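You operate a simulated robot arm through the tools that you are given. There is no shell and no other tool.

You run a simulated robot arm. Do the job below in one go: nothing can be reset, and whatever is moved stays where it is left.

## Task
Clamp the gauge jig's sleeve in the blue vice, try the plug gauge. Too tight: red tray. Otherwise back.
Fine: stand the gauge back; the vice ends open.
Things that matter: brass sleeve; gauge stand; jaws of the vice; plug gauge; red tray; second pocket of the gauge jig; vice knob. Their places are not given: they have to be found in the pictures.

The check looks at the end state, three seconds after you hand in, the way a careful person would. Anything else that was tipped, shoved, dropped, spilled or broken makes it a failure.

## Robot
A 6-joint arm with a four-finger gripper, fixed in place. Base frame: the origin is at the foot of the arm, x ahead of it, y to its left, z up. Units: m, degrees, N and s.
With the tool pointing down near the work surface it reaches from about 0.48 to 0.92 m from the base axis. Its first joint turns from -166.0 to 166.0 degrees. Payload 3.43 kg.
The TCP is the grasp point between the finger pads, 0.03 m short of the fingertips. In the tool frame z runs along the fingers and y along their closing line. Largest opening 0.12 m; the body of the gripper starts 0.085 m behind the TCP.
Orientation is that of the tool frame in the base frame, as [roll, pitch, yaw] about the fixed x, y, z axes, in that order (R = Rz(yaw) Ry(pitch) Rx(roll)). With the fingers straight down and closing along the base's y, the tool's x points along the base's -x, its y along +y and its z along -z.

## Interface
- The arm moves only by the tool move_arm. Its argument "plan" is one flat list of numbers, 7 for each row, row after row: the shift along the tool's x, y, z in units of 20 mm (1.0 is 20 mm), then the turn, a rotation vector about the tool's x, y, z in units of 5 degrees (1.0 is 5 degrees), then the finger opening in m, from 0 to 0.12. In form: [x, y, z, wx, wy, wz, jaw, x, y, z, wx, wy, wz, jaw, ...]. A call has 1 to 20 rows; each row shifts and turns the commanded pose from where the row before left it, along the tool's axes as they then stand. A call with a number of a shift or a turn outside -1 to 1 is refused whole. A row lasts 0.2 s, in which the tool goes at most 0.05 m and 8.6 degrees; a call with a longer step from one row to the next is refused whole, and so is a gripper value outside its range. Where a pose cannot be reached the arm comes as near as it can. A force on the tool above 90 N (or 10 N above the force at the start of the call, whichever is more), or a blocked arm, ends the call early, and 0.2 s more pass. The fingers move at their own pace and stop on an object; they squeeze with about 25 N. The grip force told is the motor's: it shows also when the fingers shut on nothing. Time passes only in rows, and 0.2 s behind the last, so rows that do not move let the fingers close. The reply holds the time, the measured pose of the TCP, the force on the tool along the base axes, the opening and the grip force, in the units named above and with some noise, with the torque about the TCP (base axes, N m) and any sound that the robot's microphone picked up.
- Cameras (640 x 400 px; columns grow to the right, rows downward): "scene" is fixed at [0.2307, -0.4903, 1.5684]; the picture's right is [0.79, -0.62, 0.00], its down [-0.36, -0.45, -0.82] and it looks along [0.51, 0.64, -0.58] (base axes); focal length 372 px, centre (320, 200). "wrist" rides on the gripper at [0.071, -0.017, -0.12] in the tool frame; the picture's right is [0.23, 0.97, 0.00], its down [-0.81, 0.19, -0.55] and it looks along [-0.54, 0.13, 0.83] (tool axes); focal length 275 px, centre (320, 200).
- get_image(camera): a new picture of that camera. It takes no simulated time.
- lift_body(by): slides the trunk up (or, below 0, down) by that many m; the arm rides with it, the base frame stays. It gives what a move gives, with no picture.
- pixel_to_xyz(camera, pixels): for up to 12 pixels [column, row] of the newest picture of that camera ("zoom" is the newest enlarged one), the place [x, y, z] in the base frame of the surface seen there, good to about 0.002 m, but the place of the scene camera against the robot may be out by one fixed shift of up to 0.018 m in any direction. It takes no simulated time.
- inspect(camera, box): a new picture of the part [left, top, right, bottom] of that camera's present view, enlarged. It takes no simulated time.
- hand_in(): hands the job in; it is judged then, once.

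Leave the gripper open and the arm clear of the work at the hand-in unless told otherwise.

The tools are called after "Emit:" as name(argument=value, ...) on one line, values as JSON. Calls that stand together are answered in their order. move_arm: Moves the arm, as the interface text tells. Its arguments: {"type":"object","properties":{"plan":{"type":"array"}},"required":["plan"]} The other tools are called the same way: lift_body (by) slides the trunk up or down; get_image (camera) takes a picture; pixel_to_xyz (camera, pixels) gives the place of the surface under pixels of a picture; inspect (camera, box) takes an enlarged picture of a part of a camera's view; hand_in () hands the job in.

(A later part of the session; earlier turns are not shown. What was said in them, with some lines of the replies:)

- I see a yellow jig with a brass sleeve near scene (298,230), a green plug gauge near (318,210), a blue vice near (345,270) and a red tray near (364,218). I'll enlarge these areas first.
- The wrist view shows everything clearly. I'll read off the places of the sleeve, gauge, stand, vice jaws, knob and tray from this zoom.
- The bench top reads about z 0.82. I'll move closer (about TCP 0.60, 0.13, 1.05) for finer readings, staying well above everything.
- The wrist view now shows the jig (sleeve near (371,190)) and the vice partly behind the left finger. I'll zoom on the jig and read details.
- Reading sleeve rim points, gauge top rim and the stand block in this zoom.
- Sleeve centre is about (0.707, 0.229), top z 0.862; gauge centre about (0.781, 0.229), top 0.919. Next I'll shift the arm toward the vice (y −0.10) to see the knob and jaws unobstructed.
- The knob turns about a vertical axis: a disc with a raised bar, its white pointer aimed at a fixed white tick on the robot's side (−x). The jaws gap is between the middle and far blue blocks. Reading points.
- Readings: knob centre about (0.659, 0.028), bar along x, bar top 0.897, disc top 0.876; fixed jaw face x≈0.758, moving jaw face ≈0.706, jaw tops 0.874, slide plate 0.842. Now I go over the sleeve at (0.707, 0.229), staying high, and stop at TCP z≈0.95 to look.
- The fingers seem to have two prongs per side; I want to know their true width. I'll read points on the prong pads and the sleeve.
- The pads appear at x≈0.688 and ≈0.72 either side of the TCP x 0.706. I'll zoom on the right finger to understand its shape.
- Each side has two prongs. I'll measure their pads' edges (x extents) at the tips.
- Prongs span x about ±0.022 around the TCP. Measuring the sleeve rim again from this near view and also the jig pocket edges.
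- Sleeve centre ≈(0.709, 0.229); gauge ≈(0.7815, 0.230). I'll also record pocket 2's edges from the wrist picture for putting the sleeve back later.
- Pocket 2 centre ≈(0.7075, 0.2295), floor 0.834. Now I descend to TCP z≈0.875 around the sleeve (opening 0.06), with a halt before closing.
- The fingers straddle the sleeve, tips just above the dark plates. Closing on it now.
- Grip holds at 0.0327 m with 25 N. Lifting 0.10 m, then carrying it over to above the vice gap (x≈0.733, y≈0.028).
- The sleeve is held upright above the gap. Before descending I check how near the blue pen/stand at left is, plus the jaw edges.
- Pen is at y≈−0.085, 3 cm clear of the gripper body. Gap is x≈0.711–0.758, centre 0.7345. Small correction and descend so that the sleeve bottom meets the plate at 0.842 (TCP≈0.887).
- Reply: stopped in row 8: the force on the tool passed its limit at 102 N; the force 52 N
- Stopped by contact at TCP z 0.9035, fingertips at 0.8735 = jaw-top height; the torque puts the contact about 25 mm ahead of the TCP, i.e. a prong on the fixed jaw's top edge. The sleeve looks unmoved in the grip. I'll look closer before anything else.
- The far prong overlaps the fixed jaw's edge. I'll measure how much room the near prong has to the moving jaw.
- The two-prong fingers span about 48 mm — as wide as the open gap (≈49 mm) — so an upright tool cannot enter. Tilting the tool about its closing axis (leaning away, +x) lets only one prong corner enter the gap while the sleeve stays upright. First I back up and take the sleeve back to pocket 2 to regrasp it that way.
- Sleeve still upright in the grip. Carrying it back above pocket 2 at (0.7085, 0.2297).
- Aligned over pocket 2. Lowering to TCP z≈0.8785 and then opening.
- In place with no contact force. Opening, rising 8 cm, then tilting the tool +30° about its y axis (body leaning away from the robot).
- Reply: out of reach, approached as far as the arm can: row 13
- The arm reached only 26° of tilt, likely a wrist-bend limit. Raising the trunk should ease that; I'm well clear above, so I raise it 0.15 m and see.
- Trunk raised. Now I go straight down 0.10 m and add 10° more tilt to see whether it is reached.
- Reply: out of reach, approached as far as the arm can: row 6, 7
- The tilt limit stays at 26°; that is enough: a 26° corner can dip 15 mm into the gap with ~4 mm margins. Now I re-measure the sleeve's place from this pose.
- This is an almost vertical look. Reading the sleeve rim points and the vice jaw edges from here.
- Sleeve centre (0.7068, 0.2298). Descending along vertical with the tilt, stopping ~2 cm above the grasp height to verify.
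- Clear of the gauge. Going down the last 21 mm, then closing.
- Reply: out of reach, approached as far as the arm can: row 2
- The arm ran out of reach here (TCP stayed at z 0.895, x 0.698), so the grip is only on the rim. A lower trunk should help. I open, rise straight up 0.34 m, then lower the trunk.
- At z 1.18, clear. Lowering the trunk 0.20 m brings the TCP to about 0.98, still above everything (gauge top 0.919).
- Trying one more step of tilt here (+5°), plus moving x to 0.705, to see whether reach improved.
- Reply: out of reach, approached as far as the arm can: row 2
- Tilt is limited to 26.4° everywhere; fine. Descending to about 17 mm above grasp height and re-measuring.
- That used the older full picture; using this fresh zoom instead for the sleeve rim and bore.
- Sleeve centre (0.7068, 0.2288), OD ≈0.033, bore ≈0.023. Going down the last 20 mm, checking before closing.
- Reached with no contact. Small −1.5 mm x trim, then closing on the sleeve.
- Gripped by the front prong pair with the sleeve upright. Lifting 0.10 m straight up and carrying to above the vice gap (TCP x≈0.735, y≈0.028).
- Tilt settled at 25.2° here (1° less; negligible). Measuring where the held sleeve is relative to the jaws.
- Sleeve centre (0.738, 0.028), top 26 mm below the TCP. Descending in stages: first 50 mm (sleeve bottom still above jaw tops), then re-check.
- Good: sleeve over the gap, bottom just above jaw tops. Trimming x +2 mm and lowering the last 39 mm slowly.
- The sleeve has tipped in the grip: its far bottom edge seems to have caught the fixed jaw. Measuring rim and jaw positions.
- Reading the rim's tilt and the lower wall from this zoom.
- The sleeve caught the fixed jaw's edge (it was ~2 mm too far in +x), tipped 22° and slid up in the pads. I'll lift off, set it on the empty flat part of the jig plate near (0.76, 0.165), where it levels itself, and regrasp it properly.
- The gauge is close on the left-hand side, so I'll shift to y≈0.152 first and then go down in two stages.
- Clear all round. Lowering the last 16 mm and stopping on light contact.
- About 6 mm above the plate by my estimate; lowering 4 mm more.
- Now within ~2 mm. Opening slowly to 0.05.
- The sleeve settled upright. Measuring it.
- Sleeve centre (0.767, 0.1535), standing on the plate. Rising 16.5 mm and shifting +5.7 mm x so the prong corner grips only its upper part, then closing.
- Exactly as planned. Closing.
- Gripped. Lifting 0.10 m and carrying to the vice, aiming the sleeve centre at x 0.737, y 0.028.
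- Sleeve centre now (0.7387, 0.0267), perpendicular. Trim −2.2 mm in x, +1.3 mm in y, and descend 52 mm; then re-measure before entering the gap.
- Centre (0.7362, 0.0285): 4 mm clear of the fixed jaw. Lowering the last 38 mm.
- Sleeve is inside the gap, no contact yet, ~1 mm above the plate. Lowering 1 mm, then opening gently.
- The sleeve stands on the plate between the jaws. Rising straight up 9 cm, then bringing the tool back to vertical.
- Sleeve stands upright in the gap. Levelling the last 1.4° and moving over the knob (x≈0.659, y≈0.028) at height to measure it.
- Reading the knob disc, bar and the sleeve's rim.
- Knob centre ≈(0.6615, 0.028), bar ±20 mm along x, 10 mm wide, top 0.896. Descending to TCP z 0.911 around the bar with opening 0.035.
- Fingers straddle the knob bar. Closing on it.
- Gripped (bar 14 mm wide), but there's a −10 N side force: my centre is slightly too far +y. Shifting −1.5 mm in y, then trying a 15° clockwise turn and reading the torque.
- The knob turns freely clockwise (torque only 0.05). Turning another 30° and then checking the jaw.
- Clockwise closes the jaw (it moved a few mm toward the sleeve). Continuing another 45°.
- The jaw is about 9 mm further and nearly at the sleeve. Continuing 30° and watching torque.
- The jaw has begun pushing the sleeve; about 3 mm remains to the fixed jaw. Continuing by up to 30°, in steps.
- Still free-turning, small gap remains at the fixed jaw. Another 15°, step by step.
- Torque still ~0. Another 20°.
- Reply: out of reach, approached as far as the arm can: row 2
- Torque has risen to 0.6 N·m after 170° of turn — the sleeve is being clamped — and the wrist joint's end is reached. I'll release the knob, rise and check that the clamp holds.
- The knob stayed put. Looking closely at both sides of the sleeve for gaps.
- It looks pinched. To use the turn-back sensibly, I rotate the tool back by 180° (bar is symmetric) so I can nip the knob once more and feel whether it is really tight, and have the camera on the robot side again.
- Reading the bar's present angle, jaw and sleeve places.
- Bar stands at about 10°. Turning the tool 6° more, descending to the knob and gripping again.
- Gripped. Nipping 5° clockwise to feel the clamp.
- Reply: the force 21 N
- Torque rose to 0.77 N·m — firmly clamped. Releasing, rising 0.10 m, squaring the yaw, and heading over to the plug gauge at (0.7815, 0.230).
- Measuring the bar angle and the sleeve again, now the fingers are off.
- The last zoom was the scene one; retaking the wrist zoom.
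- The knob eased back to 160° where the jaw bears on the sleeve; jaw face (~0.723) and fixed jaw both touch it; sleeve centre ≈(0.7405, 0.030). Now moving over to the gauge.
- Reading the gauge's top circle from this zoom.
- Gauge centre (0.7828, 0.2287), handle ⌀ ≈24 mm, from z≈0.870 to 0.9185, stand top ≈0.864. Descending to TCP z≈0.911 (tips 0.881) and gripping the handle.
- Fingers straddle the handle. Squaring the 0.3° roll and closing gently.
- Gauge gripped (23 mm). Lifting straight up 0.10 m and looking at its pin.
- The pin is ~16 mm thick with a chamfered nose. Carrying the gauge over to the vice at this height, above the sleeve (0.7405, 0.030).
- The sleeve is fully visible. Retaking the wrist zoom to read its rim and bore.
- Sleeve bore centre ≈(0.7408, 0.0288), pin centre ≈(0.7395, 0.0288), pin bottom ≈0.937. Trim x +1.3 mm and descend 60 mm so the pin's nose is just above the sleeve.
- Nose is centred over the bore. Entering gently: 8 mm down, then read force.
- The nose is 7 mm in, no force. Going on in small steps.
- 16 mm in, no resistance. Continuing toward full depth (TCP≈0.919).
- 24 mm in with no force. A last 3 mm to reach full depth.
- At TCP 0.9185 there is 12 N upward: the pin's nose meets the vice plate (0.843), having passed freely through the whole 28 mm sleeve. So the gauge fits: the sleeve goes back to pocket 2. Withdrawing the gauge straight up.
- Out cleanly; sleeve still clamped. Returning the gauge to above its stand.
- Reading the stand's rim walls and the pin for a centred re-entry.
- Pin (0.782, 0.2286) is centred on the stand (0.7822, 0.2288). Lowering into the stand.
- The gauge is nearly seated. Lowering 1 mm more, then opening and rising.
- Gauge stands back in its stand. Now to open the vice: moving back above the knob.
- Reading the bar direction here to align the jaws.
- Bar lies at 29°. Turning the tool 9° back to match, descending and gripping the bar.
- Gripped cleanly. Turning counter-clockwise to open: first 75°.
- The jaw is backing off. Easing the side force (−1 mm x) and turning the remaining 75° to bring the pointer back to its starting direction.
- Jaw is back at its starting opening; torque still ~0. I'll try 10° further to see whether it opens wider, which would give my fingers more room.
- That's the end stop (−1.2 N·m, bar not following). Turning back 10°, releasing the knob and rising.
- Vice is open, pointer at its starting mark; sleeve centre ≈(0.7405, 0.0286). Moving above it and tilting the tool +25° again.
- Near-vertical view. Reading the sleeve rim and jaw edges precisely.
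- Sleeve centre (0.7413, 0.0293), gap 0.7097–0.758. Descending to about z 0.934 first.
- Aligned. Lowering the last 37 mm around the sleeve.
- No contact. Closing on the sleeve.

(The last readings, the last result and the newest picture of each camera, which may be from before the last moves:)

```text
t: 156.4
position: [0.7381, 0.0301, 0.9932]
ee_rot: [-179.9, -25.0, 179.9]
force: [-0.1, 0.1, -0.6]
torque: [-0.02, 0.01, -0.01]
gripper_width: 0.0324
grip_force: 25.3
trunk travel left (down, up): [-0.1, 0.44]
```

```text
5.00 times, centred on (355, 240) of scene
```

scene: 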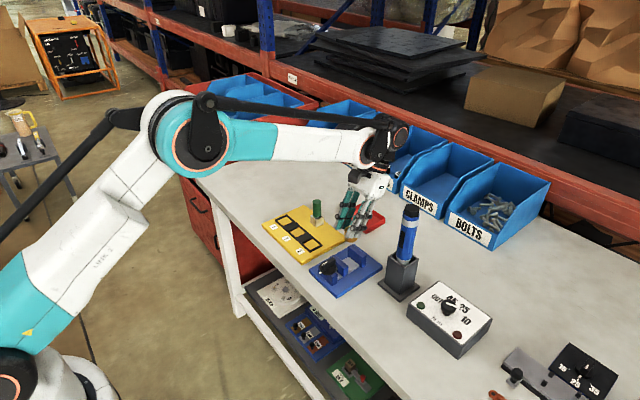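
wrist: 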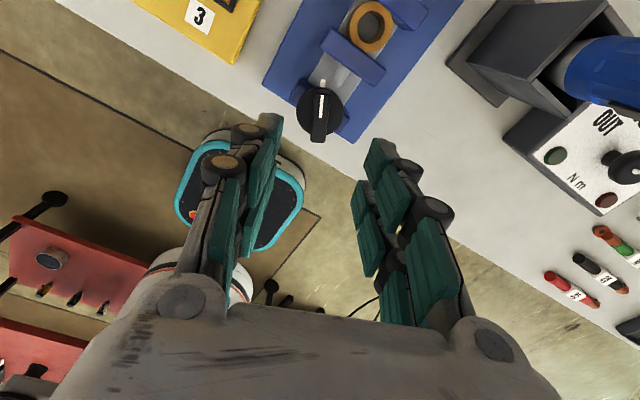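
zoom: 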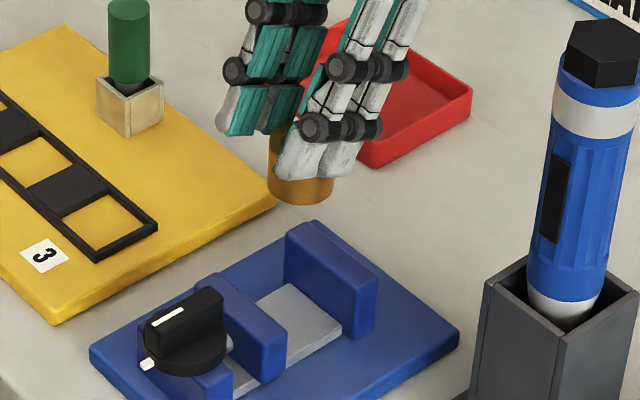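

Sleeve lifted, upright. Carrying it to above pocket 2 (sleeve centre target 0.7075, 0.2295).

Emit:
move_arm(plan=[0.142, 0.909, 0.0663, 0, 0, 0, 0.02, 0.142, 0.909, 0.0663, 0, 0, 0, 0.02, 0.142, 0.909, 0.0663, 0, 0, 0, 0.02, 0.142, 0.909, 0.0663, 0, 0, 0, 0.02, 0.142, 0.909, 0.0663, 0, 0, 0, 0.02, 0.142, 0.909, 0.0663, 0, 0, 0, 0.02, 0.142, 0.909, 0.0663, 0, 0, 0, 0.02, 0.142, 0.909, 0.0663, 0, 0, 0, 0.02, 0.142, 0.909, 0.0663, 0, 0, 0, 0.02, 0.142, 0.909, 0.0663, 0, 0, 0, 0.02, 0.142, 0.909, 0.0663, 0, 0, 0, 0.02, 0, 0, 0, 0, 0, 0, 0.02, 0, 0, 0, 0, 0, 0, 0.02])

Emit:
get_image(camera="wrist")

Emit:
inspect(camera="wrist", box=[250, 100, 390, 220])

```text
t: 159.2
position: [0.7039, 0.2295, 0.9929]
ee_rot: [179.9, -25.0, 179.9]
force: [0.2, -0.3, -1.8]
torque: [0.01, 0.01, 0.0]
gripper_width: 0.0326
grip_force: 25.1
trunk travel left (down, up): [-0.1, 0.44]
```

```text
taken
```

wrist: 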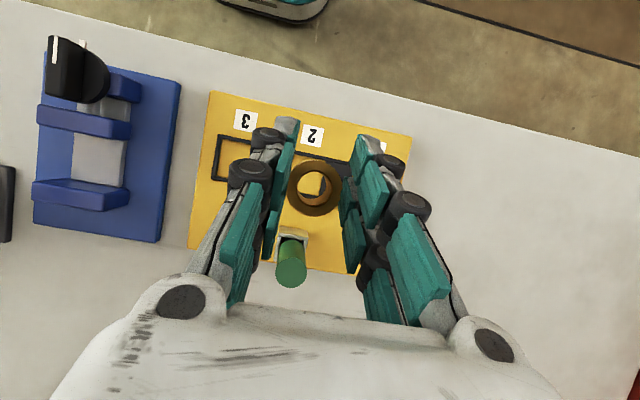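

```text
3.33 times, centred on (320, 160) of wrist
```

zoom: 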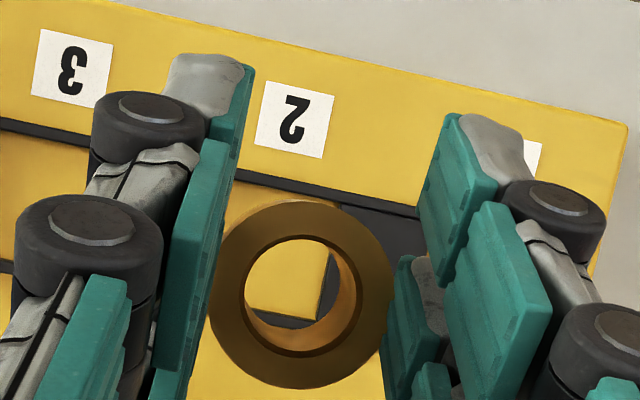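

Emit:
pixel_to_xyz(camera="zoom", pixels=[[214, 295], [391, 295], [302, 205], [303, 384], [340, 208], [300, 260], [325, 270], [290, 318], [320, 194], [310, 320]])

```text
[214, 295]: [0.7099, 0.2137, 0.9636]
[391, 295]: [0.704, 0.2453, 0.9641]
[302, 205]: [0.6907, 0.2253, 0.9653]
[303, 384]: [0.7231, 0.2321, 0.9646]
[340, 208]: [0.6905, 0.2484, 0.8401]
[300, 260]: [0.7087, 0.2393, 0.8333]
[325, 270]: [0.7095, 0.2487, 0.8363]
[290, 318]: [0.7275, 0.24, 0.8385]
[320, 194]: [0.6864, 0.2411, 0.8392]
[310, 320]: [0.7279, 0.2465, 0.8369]
```

Sleeve centre (0.7069, 0.2295) vs pocket centre (0.7075, 0.2295): good. Lowering 85 mm, then checking.

Emit:
move_arm(plan=[-0.36, 0, 0.77, 0, 0, 0, 0.02, -0.36, 0, 0.77, 0, 0, 0, 0.02, -0.36, 0, 0.77, 0, 0, 0, 0.02, -0.36, 0, 0.77, 0, 0, 0, 0.02, -0.36, 0, 0.77, 0, 0, 0, 0.02, 0, 0, 0, 0, 0, 0, 0.02, 0, 0, 0, 0, 0, 0, 0.02])

Emit:
inspect(camera="wrist", box=[250, 100, 390, 220])

Emit:
pixel_to_xyz(camera="zoom", pixels=[[214, 290], [391, 295], [302, 205], [303, 384], [330, 180], [370, 200], [360, 230], [300, 270], [320, 330], [250, 180]])

Emit:
inspect(camera="scene", box=[260, 190, 340, 260])

```text
t: 160.8
position: [0.7028, 0.2294, 0.9079]
ee_rot: [-180.0, -25.0, 179.9]
force: [0.6, 0.9, -0.6]
torque: [0.01, 0.01, -0.02]
gripper_width: 0.0325
grip_force: 25.4
trunk travel left (down, up): [-0.1, 0.44]
```

```text
3.33 times, centred on (320, 160) of wrist
```

zoom: 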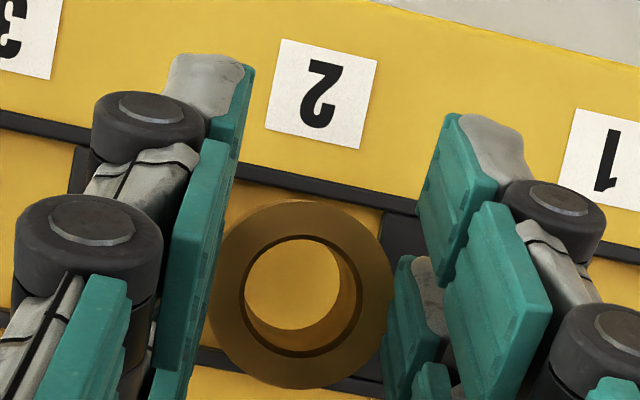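

```text
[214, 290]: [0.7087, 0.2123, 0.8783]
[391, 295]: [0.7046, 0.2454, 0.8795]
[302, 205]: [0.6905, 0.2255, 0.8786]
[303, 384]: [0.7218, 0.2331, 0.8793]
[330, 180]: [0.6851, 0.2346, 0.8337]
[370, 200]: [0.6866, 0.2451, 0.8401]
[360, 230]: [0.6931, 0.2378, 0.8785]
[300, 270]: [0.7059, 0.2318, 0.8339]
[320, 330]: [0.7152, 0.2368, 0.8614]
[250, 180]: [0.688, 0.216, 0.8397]
```

```text
5.71 times, centred on (300, 225) of scene
```

zoom: 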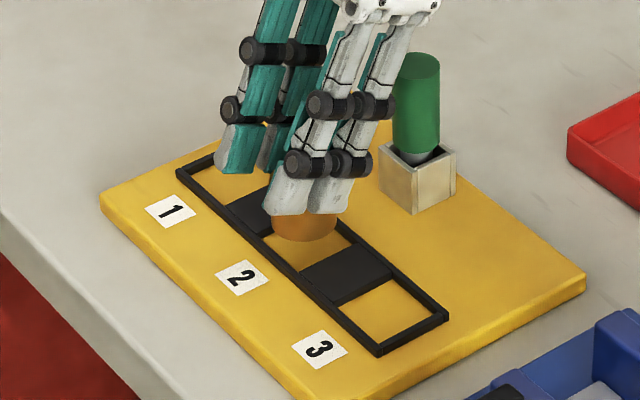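

Center (0.7062, 0.229); trimming +1.3 mm x and lowering 16 mm into the pocket.

Emit:
move_arm(plan=[-0.059, 0.025, -0.028, 0, 0, 0, 0.02, -0.14, 0, 0.3, 0, 0, 0, 0.02, -0.14, 0, 0.3, 0, 0, 0, 0.02, -0.075, 0, 0.16, 0, 0, 0, 0.02, 0, 0, 0, 0, 0, 0, 0.02])

Emit:
inspect(camera="wrist", box=[250, 100, 390, 220])

Emit:
inspect(camera="scene", box=[270, 200, 330, 260])

```text
t: 162.0
position: [0.7044, 0.2287, 0.8908]
ee_rot: [179.9, -25.0, 179.9]
force: [-0.8, 0.0, -1.0]
torque: [-0.02, 0.02, 0.01]
gripper_width: 0.0326
grip_force: 25.1
trunk travel left (down, up): [-0.1, 0.44]
```

```text
3.33 times, centred on (320, 160) of wrist
```

zoom: 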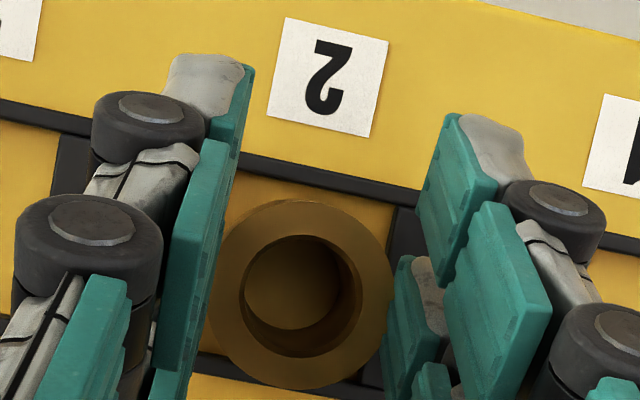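

```text
6.67 times, centred on (300, 230) of scene
```

zoom: 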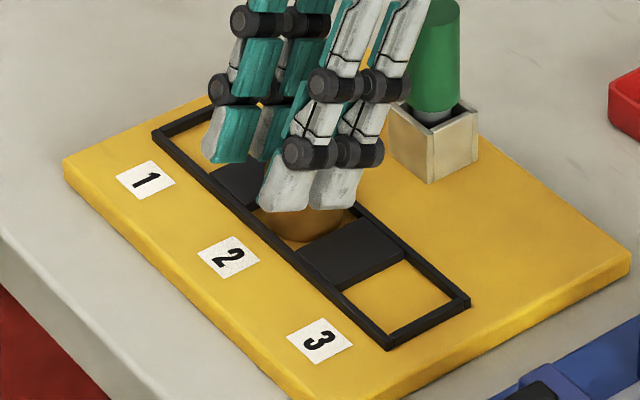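

In the pocket, no contact force, essentially on the floor. Opening slowly, then rising straight up.

Emit:
move_arm(plan=[0, 0, 0, 0, 0, 0, 0.034, 0, 0, 0, 0, 0, 0, 0.038, 0, 0, 0, 0, 0, 0, 0.044, 0, 0, 0, 0, 0, 0, 0.052, 0, 0, 0, 0, 0, 0, 0.055])

Emit:
move_arm(plan=[0.1, 0, -0.22, 0, 0, 0, 0.055, 0.21, 0, -0.453, 0, 0, 0, 0.055, 0.423, 0, -0.906, 0, 0, 0, 0.055, 0.423, 0, -0.906, 0, 0, 0, 0.055, 0.423, 0, -0.906, 0, 0, 0, 0.055, 0.423, 0, -0.906, 0, 0, 0, 0.055, 0.423, 0, -0.906, 0, 0, 0, 0.055, 0.423, 0, -0.906, 0, 0, 0, 0.055, 0, 0, 0, 0, 0, 0, 0.055])

Emit:
get_image(camera="wrist")

Emit:
inspect(camera="wrist", box=[240, 100, 380, 270])

Emit:
inspect(camera="scene", box=[250, 180, 410, 300])

```text
t: 163.2
position: [0.7054, 0.2298, 0.8905]
ee_rot: [-179.9, -25.0, 180.0]
force: [-0.1, -0.2, -0.4]
torque: [-0.05, 0.02, -0.02]
gripper_width: 0.055
grip_force: 0.0
trunk travel left (down, up): [-0.1, 0.44]
```

```text
t: 165.2
position: [0.7057, 0.2285, 1.0251]
ee_rot: [179.9, -25.0, 180.0]
force: [0.4, 0.2, -0.2]
torque: [0.02, -0.02, -0.02]
gripper_width: 0.055
grip_force: 0.0
trunk travel left (down, up): [-0.1, 0.44]
```

```text
taken
```

wrist: 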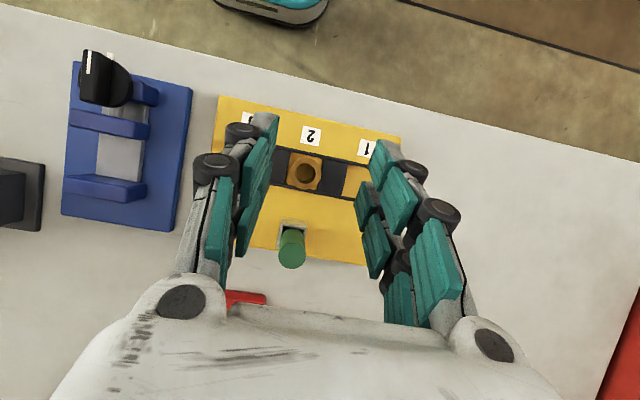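

```text
2.35 times, centred on (310, 185) of wrist
```

zoom: 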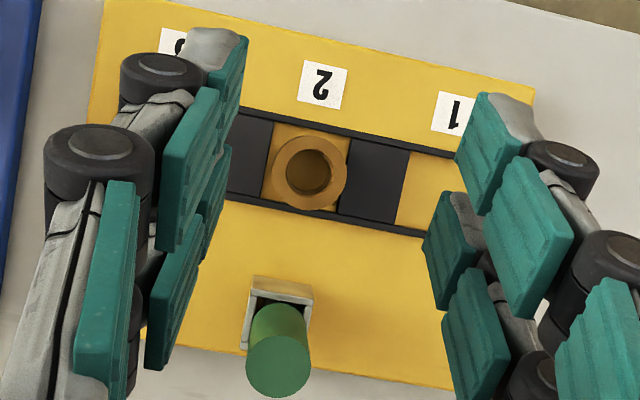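

```text
3.33 times, centred on (330, 240) of scene
```

zoom: 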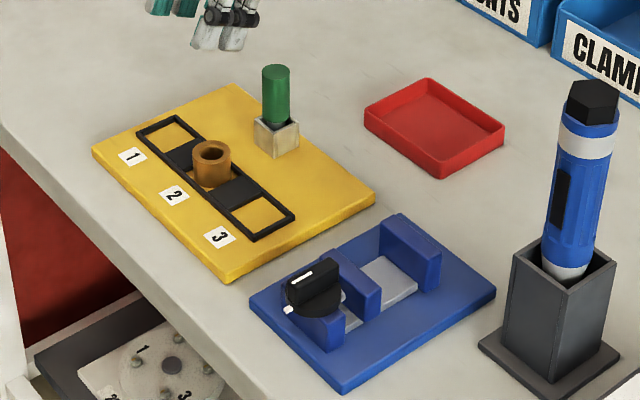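

Everything looks as at the start: sleeve in pocket 2, gauge in stand, vice open. Checking the sleeve is level and on the floor, using a new wrist zoom.

Emit:
inspect(camera="wrist", box=[270, 130, 350, 210])

Emit:
pixel_to_xyz(camera="zoom", pixels=[[240, 210], [320, 210], [280, 160], [280, 275], [215, 215], [335, 225], [275, 148], [270, 285]])

```text
5.00 times, centred on (310, 170) of wrist
```

zoom: 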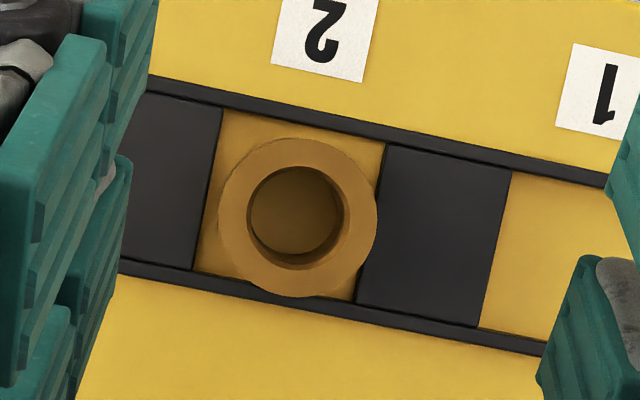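

```text
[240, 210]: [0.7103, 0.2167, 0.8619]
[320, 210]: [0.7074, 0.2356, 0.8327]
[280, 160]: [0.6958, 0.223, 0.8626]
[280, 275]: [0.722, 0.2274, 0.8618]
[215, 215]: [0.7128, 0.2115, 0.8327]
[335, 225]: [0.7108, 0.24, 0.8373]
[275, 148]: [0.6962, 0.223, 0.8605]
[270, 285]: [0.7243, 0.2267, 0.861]
```

Rim is level at 0.861–0.862 all round: seated. Now retreating: up, back to vertical, toward the start position, gripper open.

Emit:
move_arm(plan=[0.423, 0, -0.906, 0, 0, 0, 0.055, 0.423, 0, -0.906, 0, 0, 0, 0.055, 0.423, 0, -0.906, 0, 0, 0, 0.055, 0.423, 0, -0.906, 0, 0, 0, 0.055, 0, 0, 0, 0, -1, 0, 0.055, 0, 0, 0, 0, -1, 0, 0.055, 0, 0, 0, 0, -1, 0, 0.055, 0, 0, 0, 0, -1, 0, 0.055, 0, 0, 0, 0, -1, 0, 0.055, 1, -0.5, -0.5, 0, 0, 0, 0.1, 1, -0.5, -0.5, 0, 0, 0, 0.12, 1, -0.5, -0.5, 0, 0, 0, 0.12, 1, -0.5, -0.5, 0, 0, 0, 0.12, 1, -0.5, -0.5, 0, 0, 0, 0.12, 1, -0.5, 0, 0, 0, 0, 0.12, 0, 0, 0, 0, 0, 0, 0.12])

Emit:
get_image(camera="scene")

Emit:
inspect(camera="scene", box=[250, 180, 410, 300])

Emit:
get_image(camera="wrist")

```text
t: 168.6
position: [0.5833, 0.1708, 1.1556]
ee_rot: [180.0, 0.1, 179.9]
force: [0.0, -0.5, 0.5]
torque: [-0.03, -0.03, 0.0]
gripper_width: 0.1201
grip_force: 0.0
trunk travel left (down, up): [-0.1, 0.44]
```

```text
taken
```

scene: 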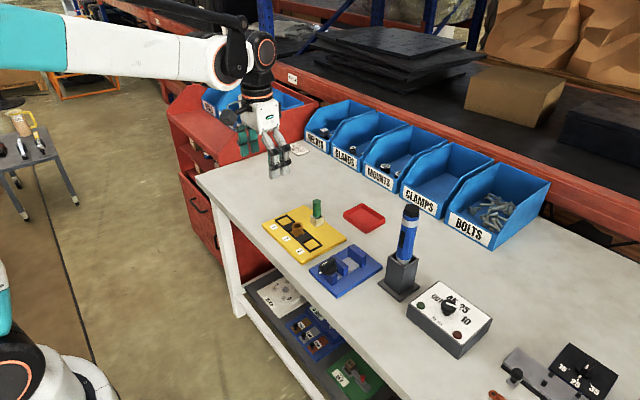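

```text
3.33 times, centred on (330, 240) of scene
```

zoom: 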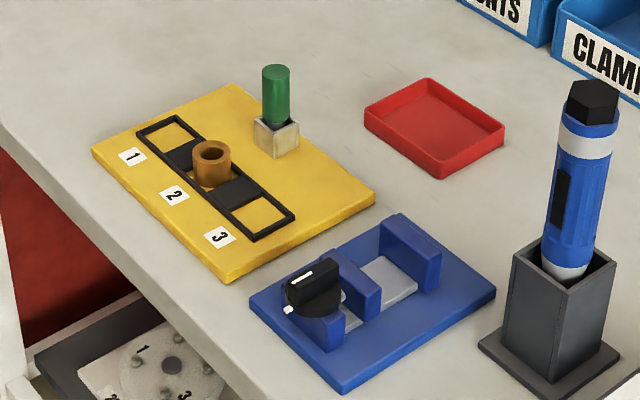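

```text
taken
```

wrist: 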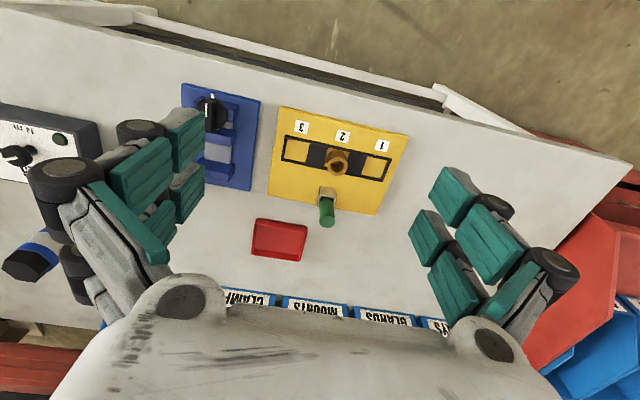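

The sleeve is in pocket 2, the gauge stands upright in its stand, and the vice is open. The tray is empty and nothing else has moved. The arm is clear with the gripper open, so I'm handing in.

Emit:
hand_in()

```text
The job is handed in.
```

The plug gauge fitted the sleeve, so the sleeve went back into pocket 2 of the gauge jig, not into the red tray. The job is handed in, and I haven't seen the check's result.

- **Gauge trial:** with the sleeve clamped in the blue vice, the pin slid through all 28 mm of it without resistance. It stopped only when it touched the vice plate underneath.
- **Clamping:** I felt up to 0.8 N·m on the knob while tightening. The knob eased back a little when I let go, but the sleeve stayed seated between the jaws throughout the trial.
- **End state:** the sleeve sits level in pocket 2, the gauge stands in its stand, and the vice is open with its knob back at the starting mark. The gripper is open and the arm is clear of the work.
- **Failed placements:** the sleeve took three tries to get into the vice. On the first, the fingers were too wide for the jaw gap and pressed on the fixed jaw, at about 100 N. On the second, the sleeve caught the fixed jaw's edge and tipped in the grip. I set it down on the jig plate, gripped it again with the tool tilted, and it went in. I saw no damage in the pictures.
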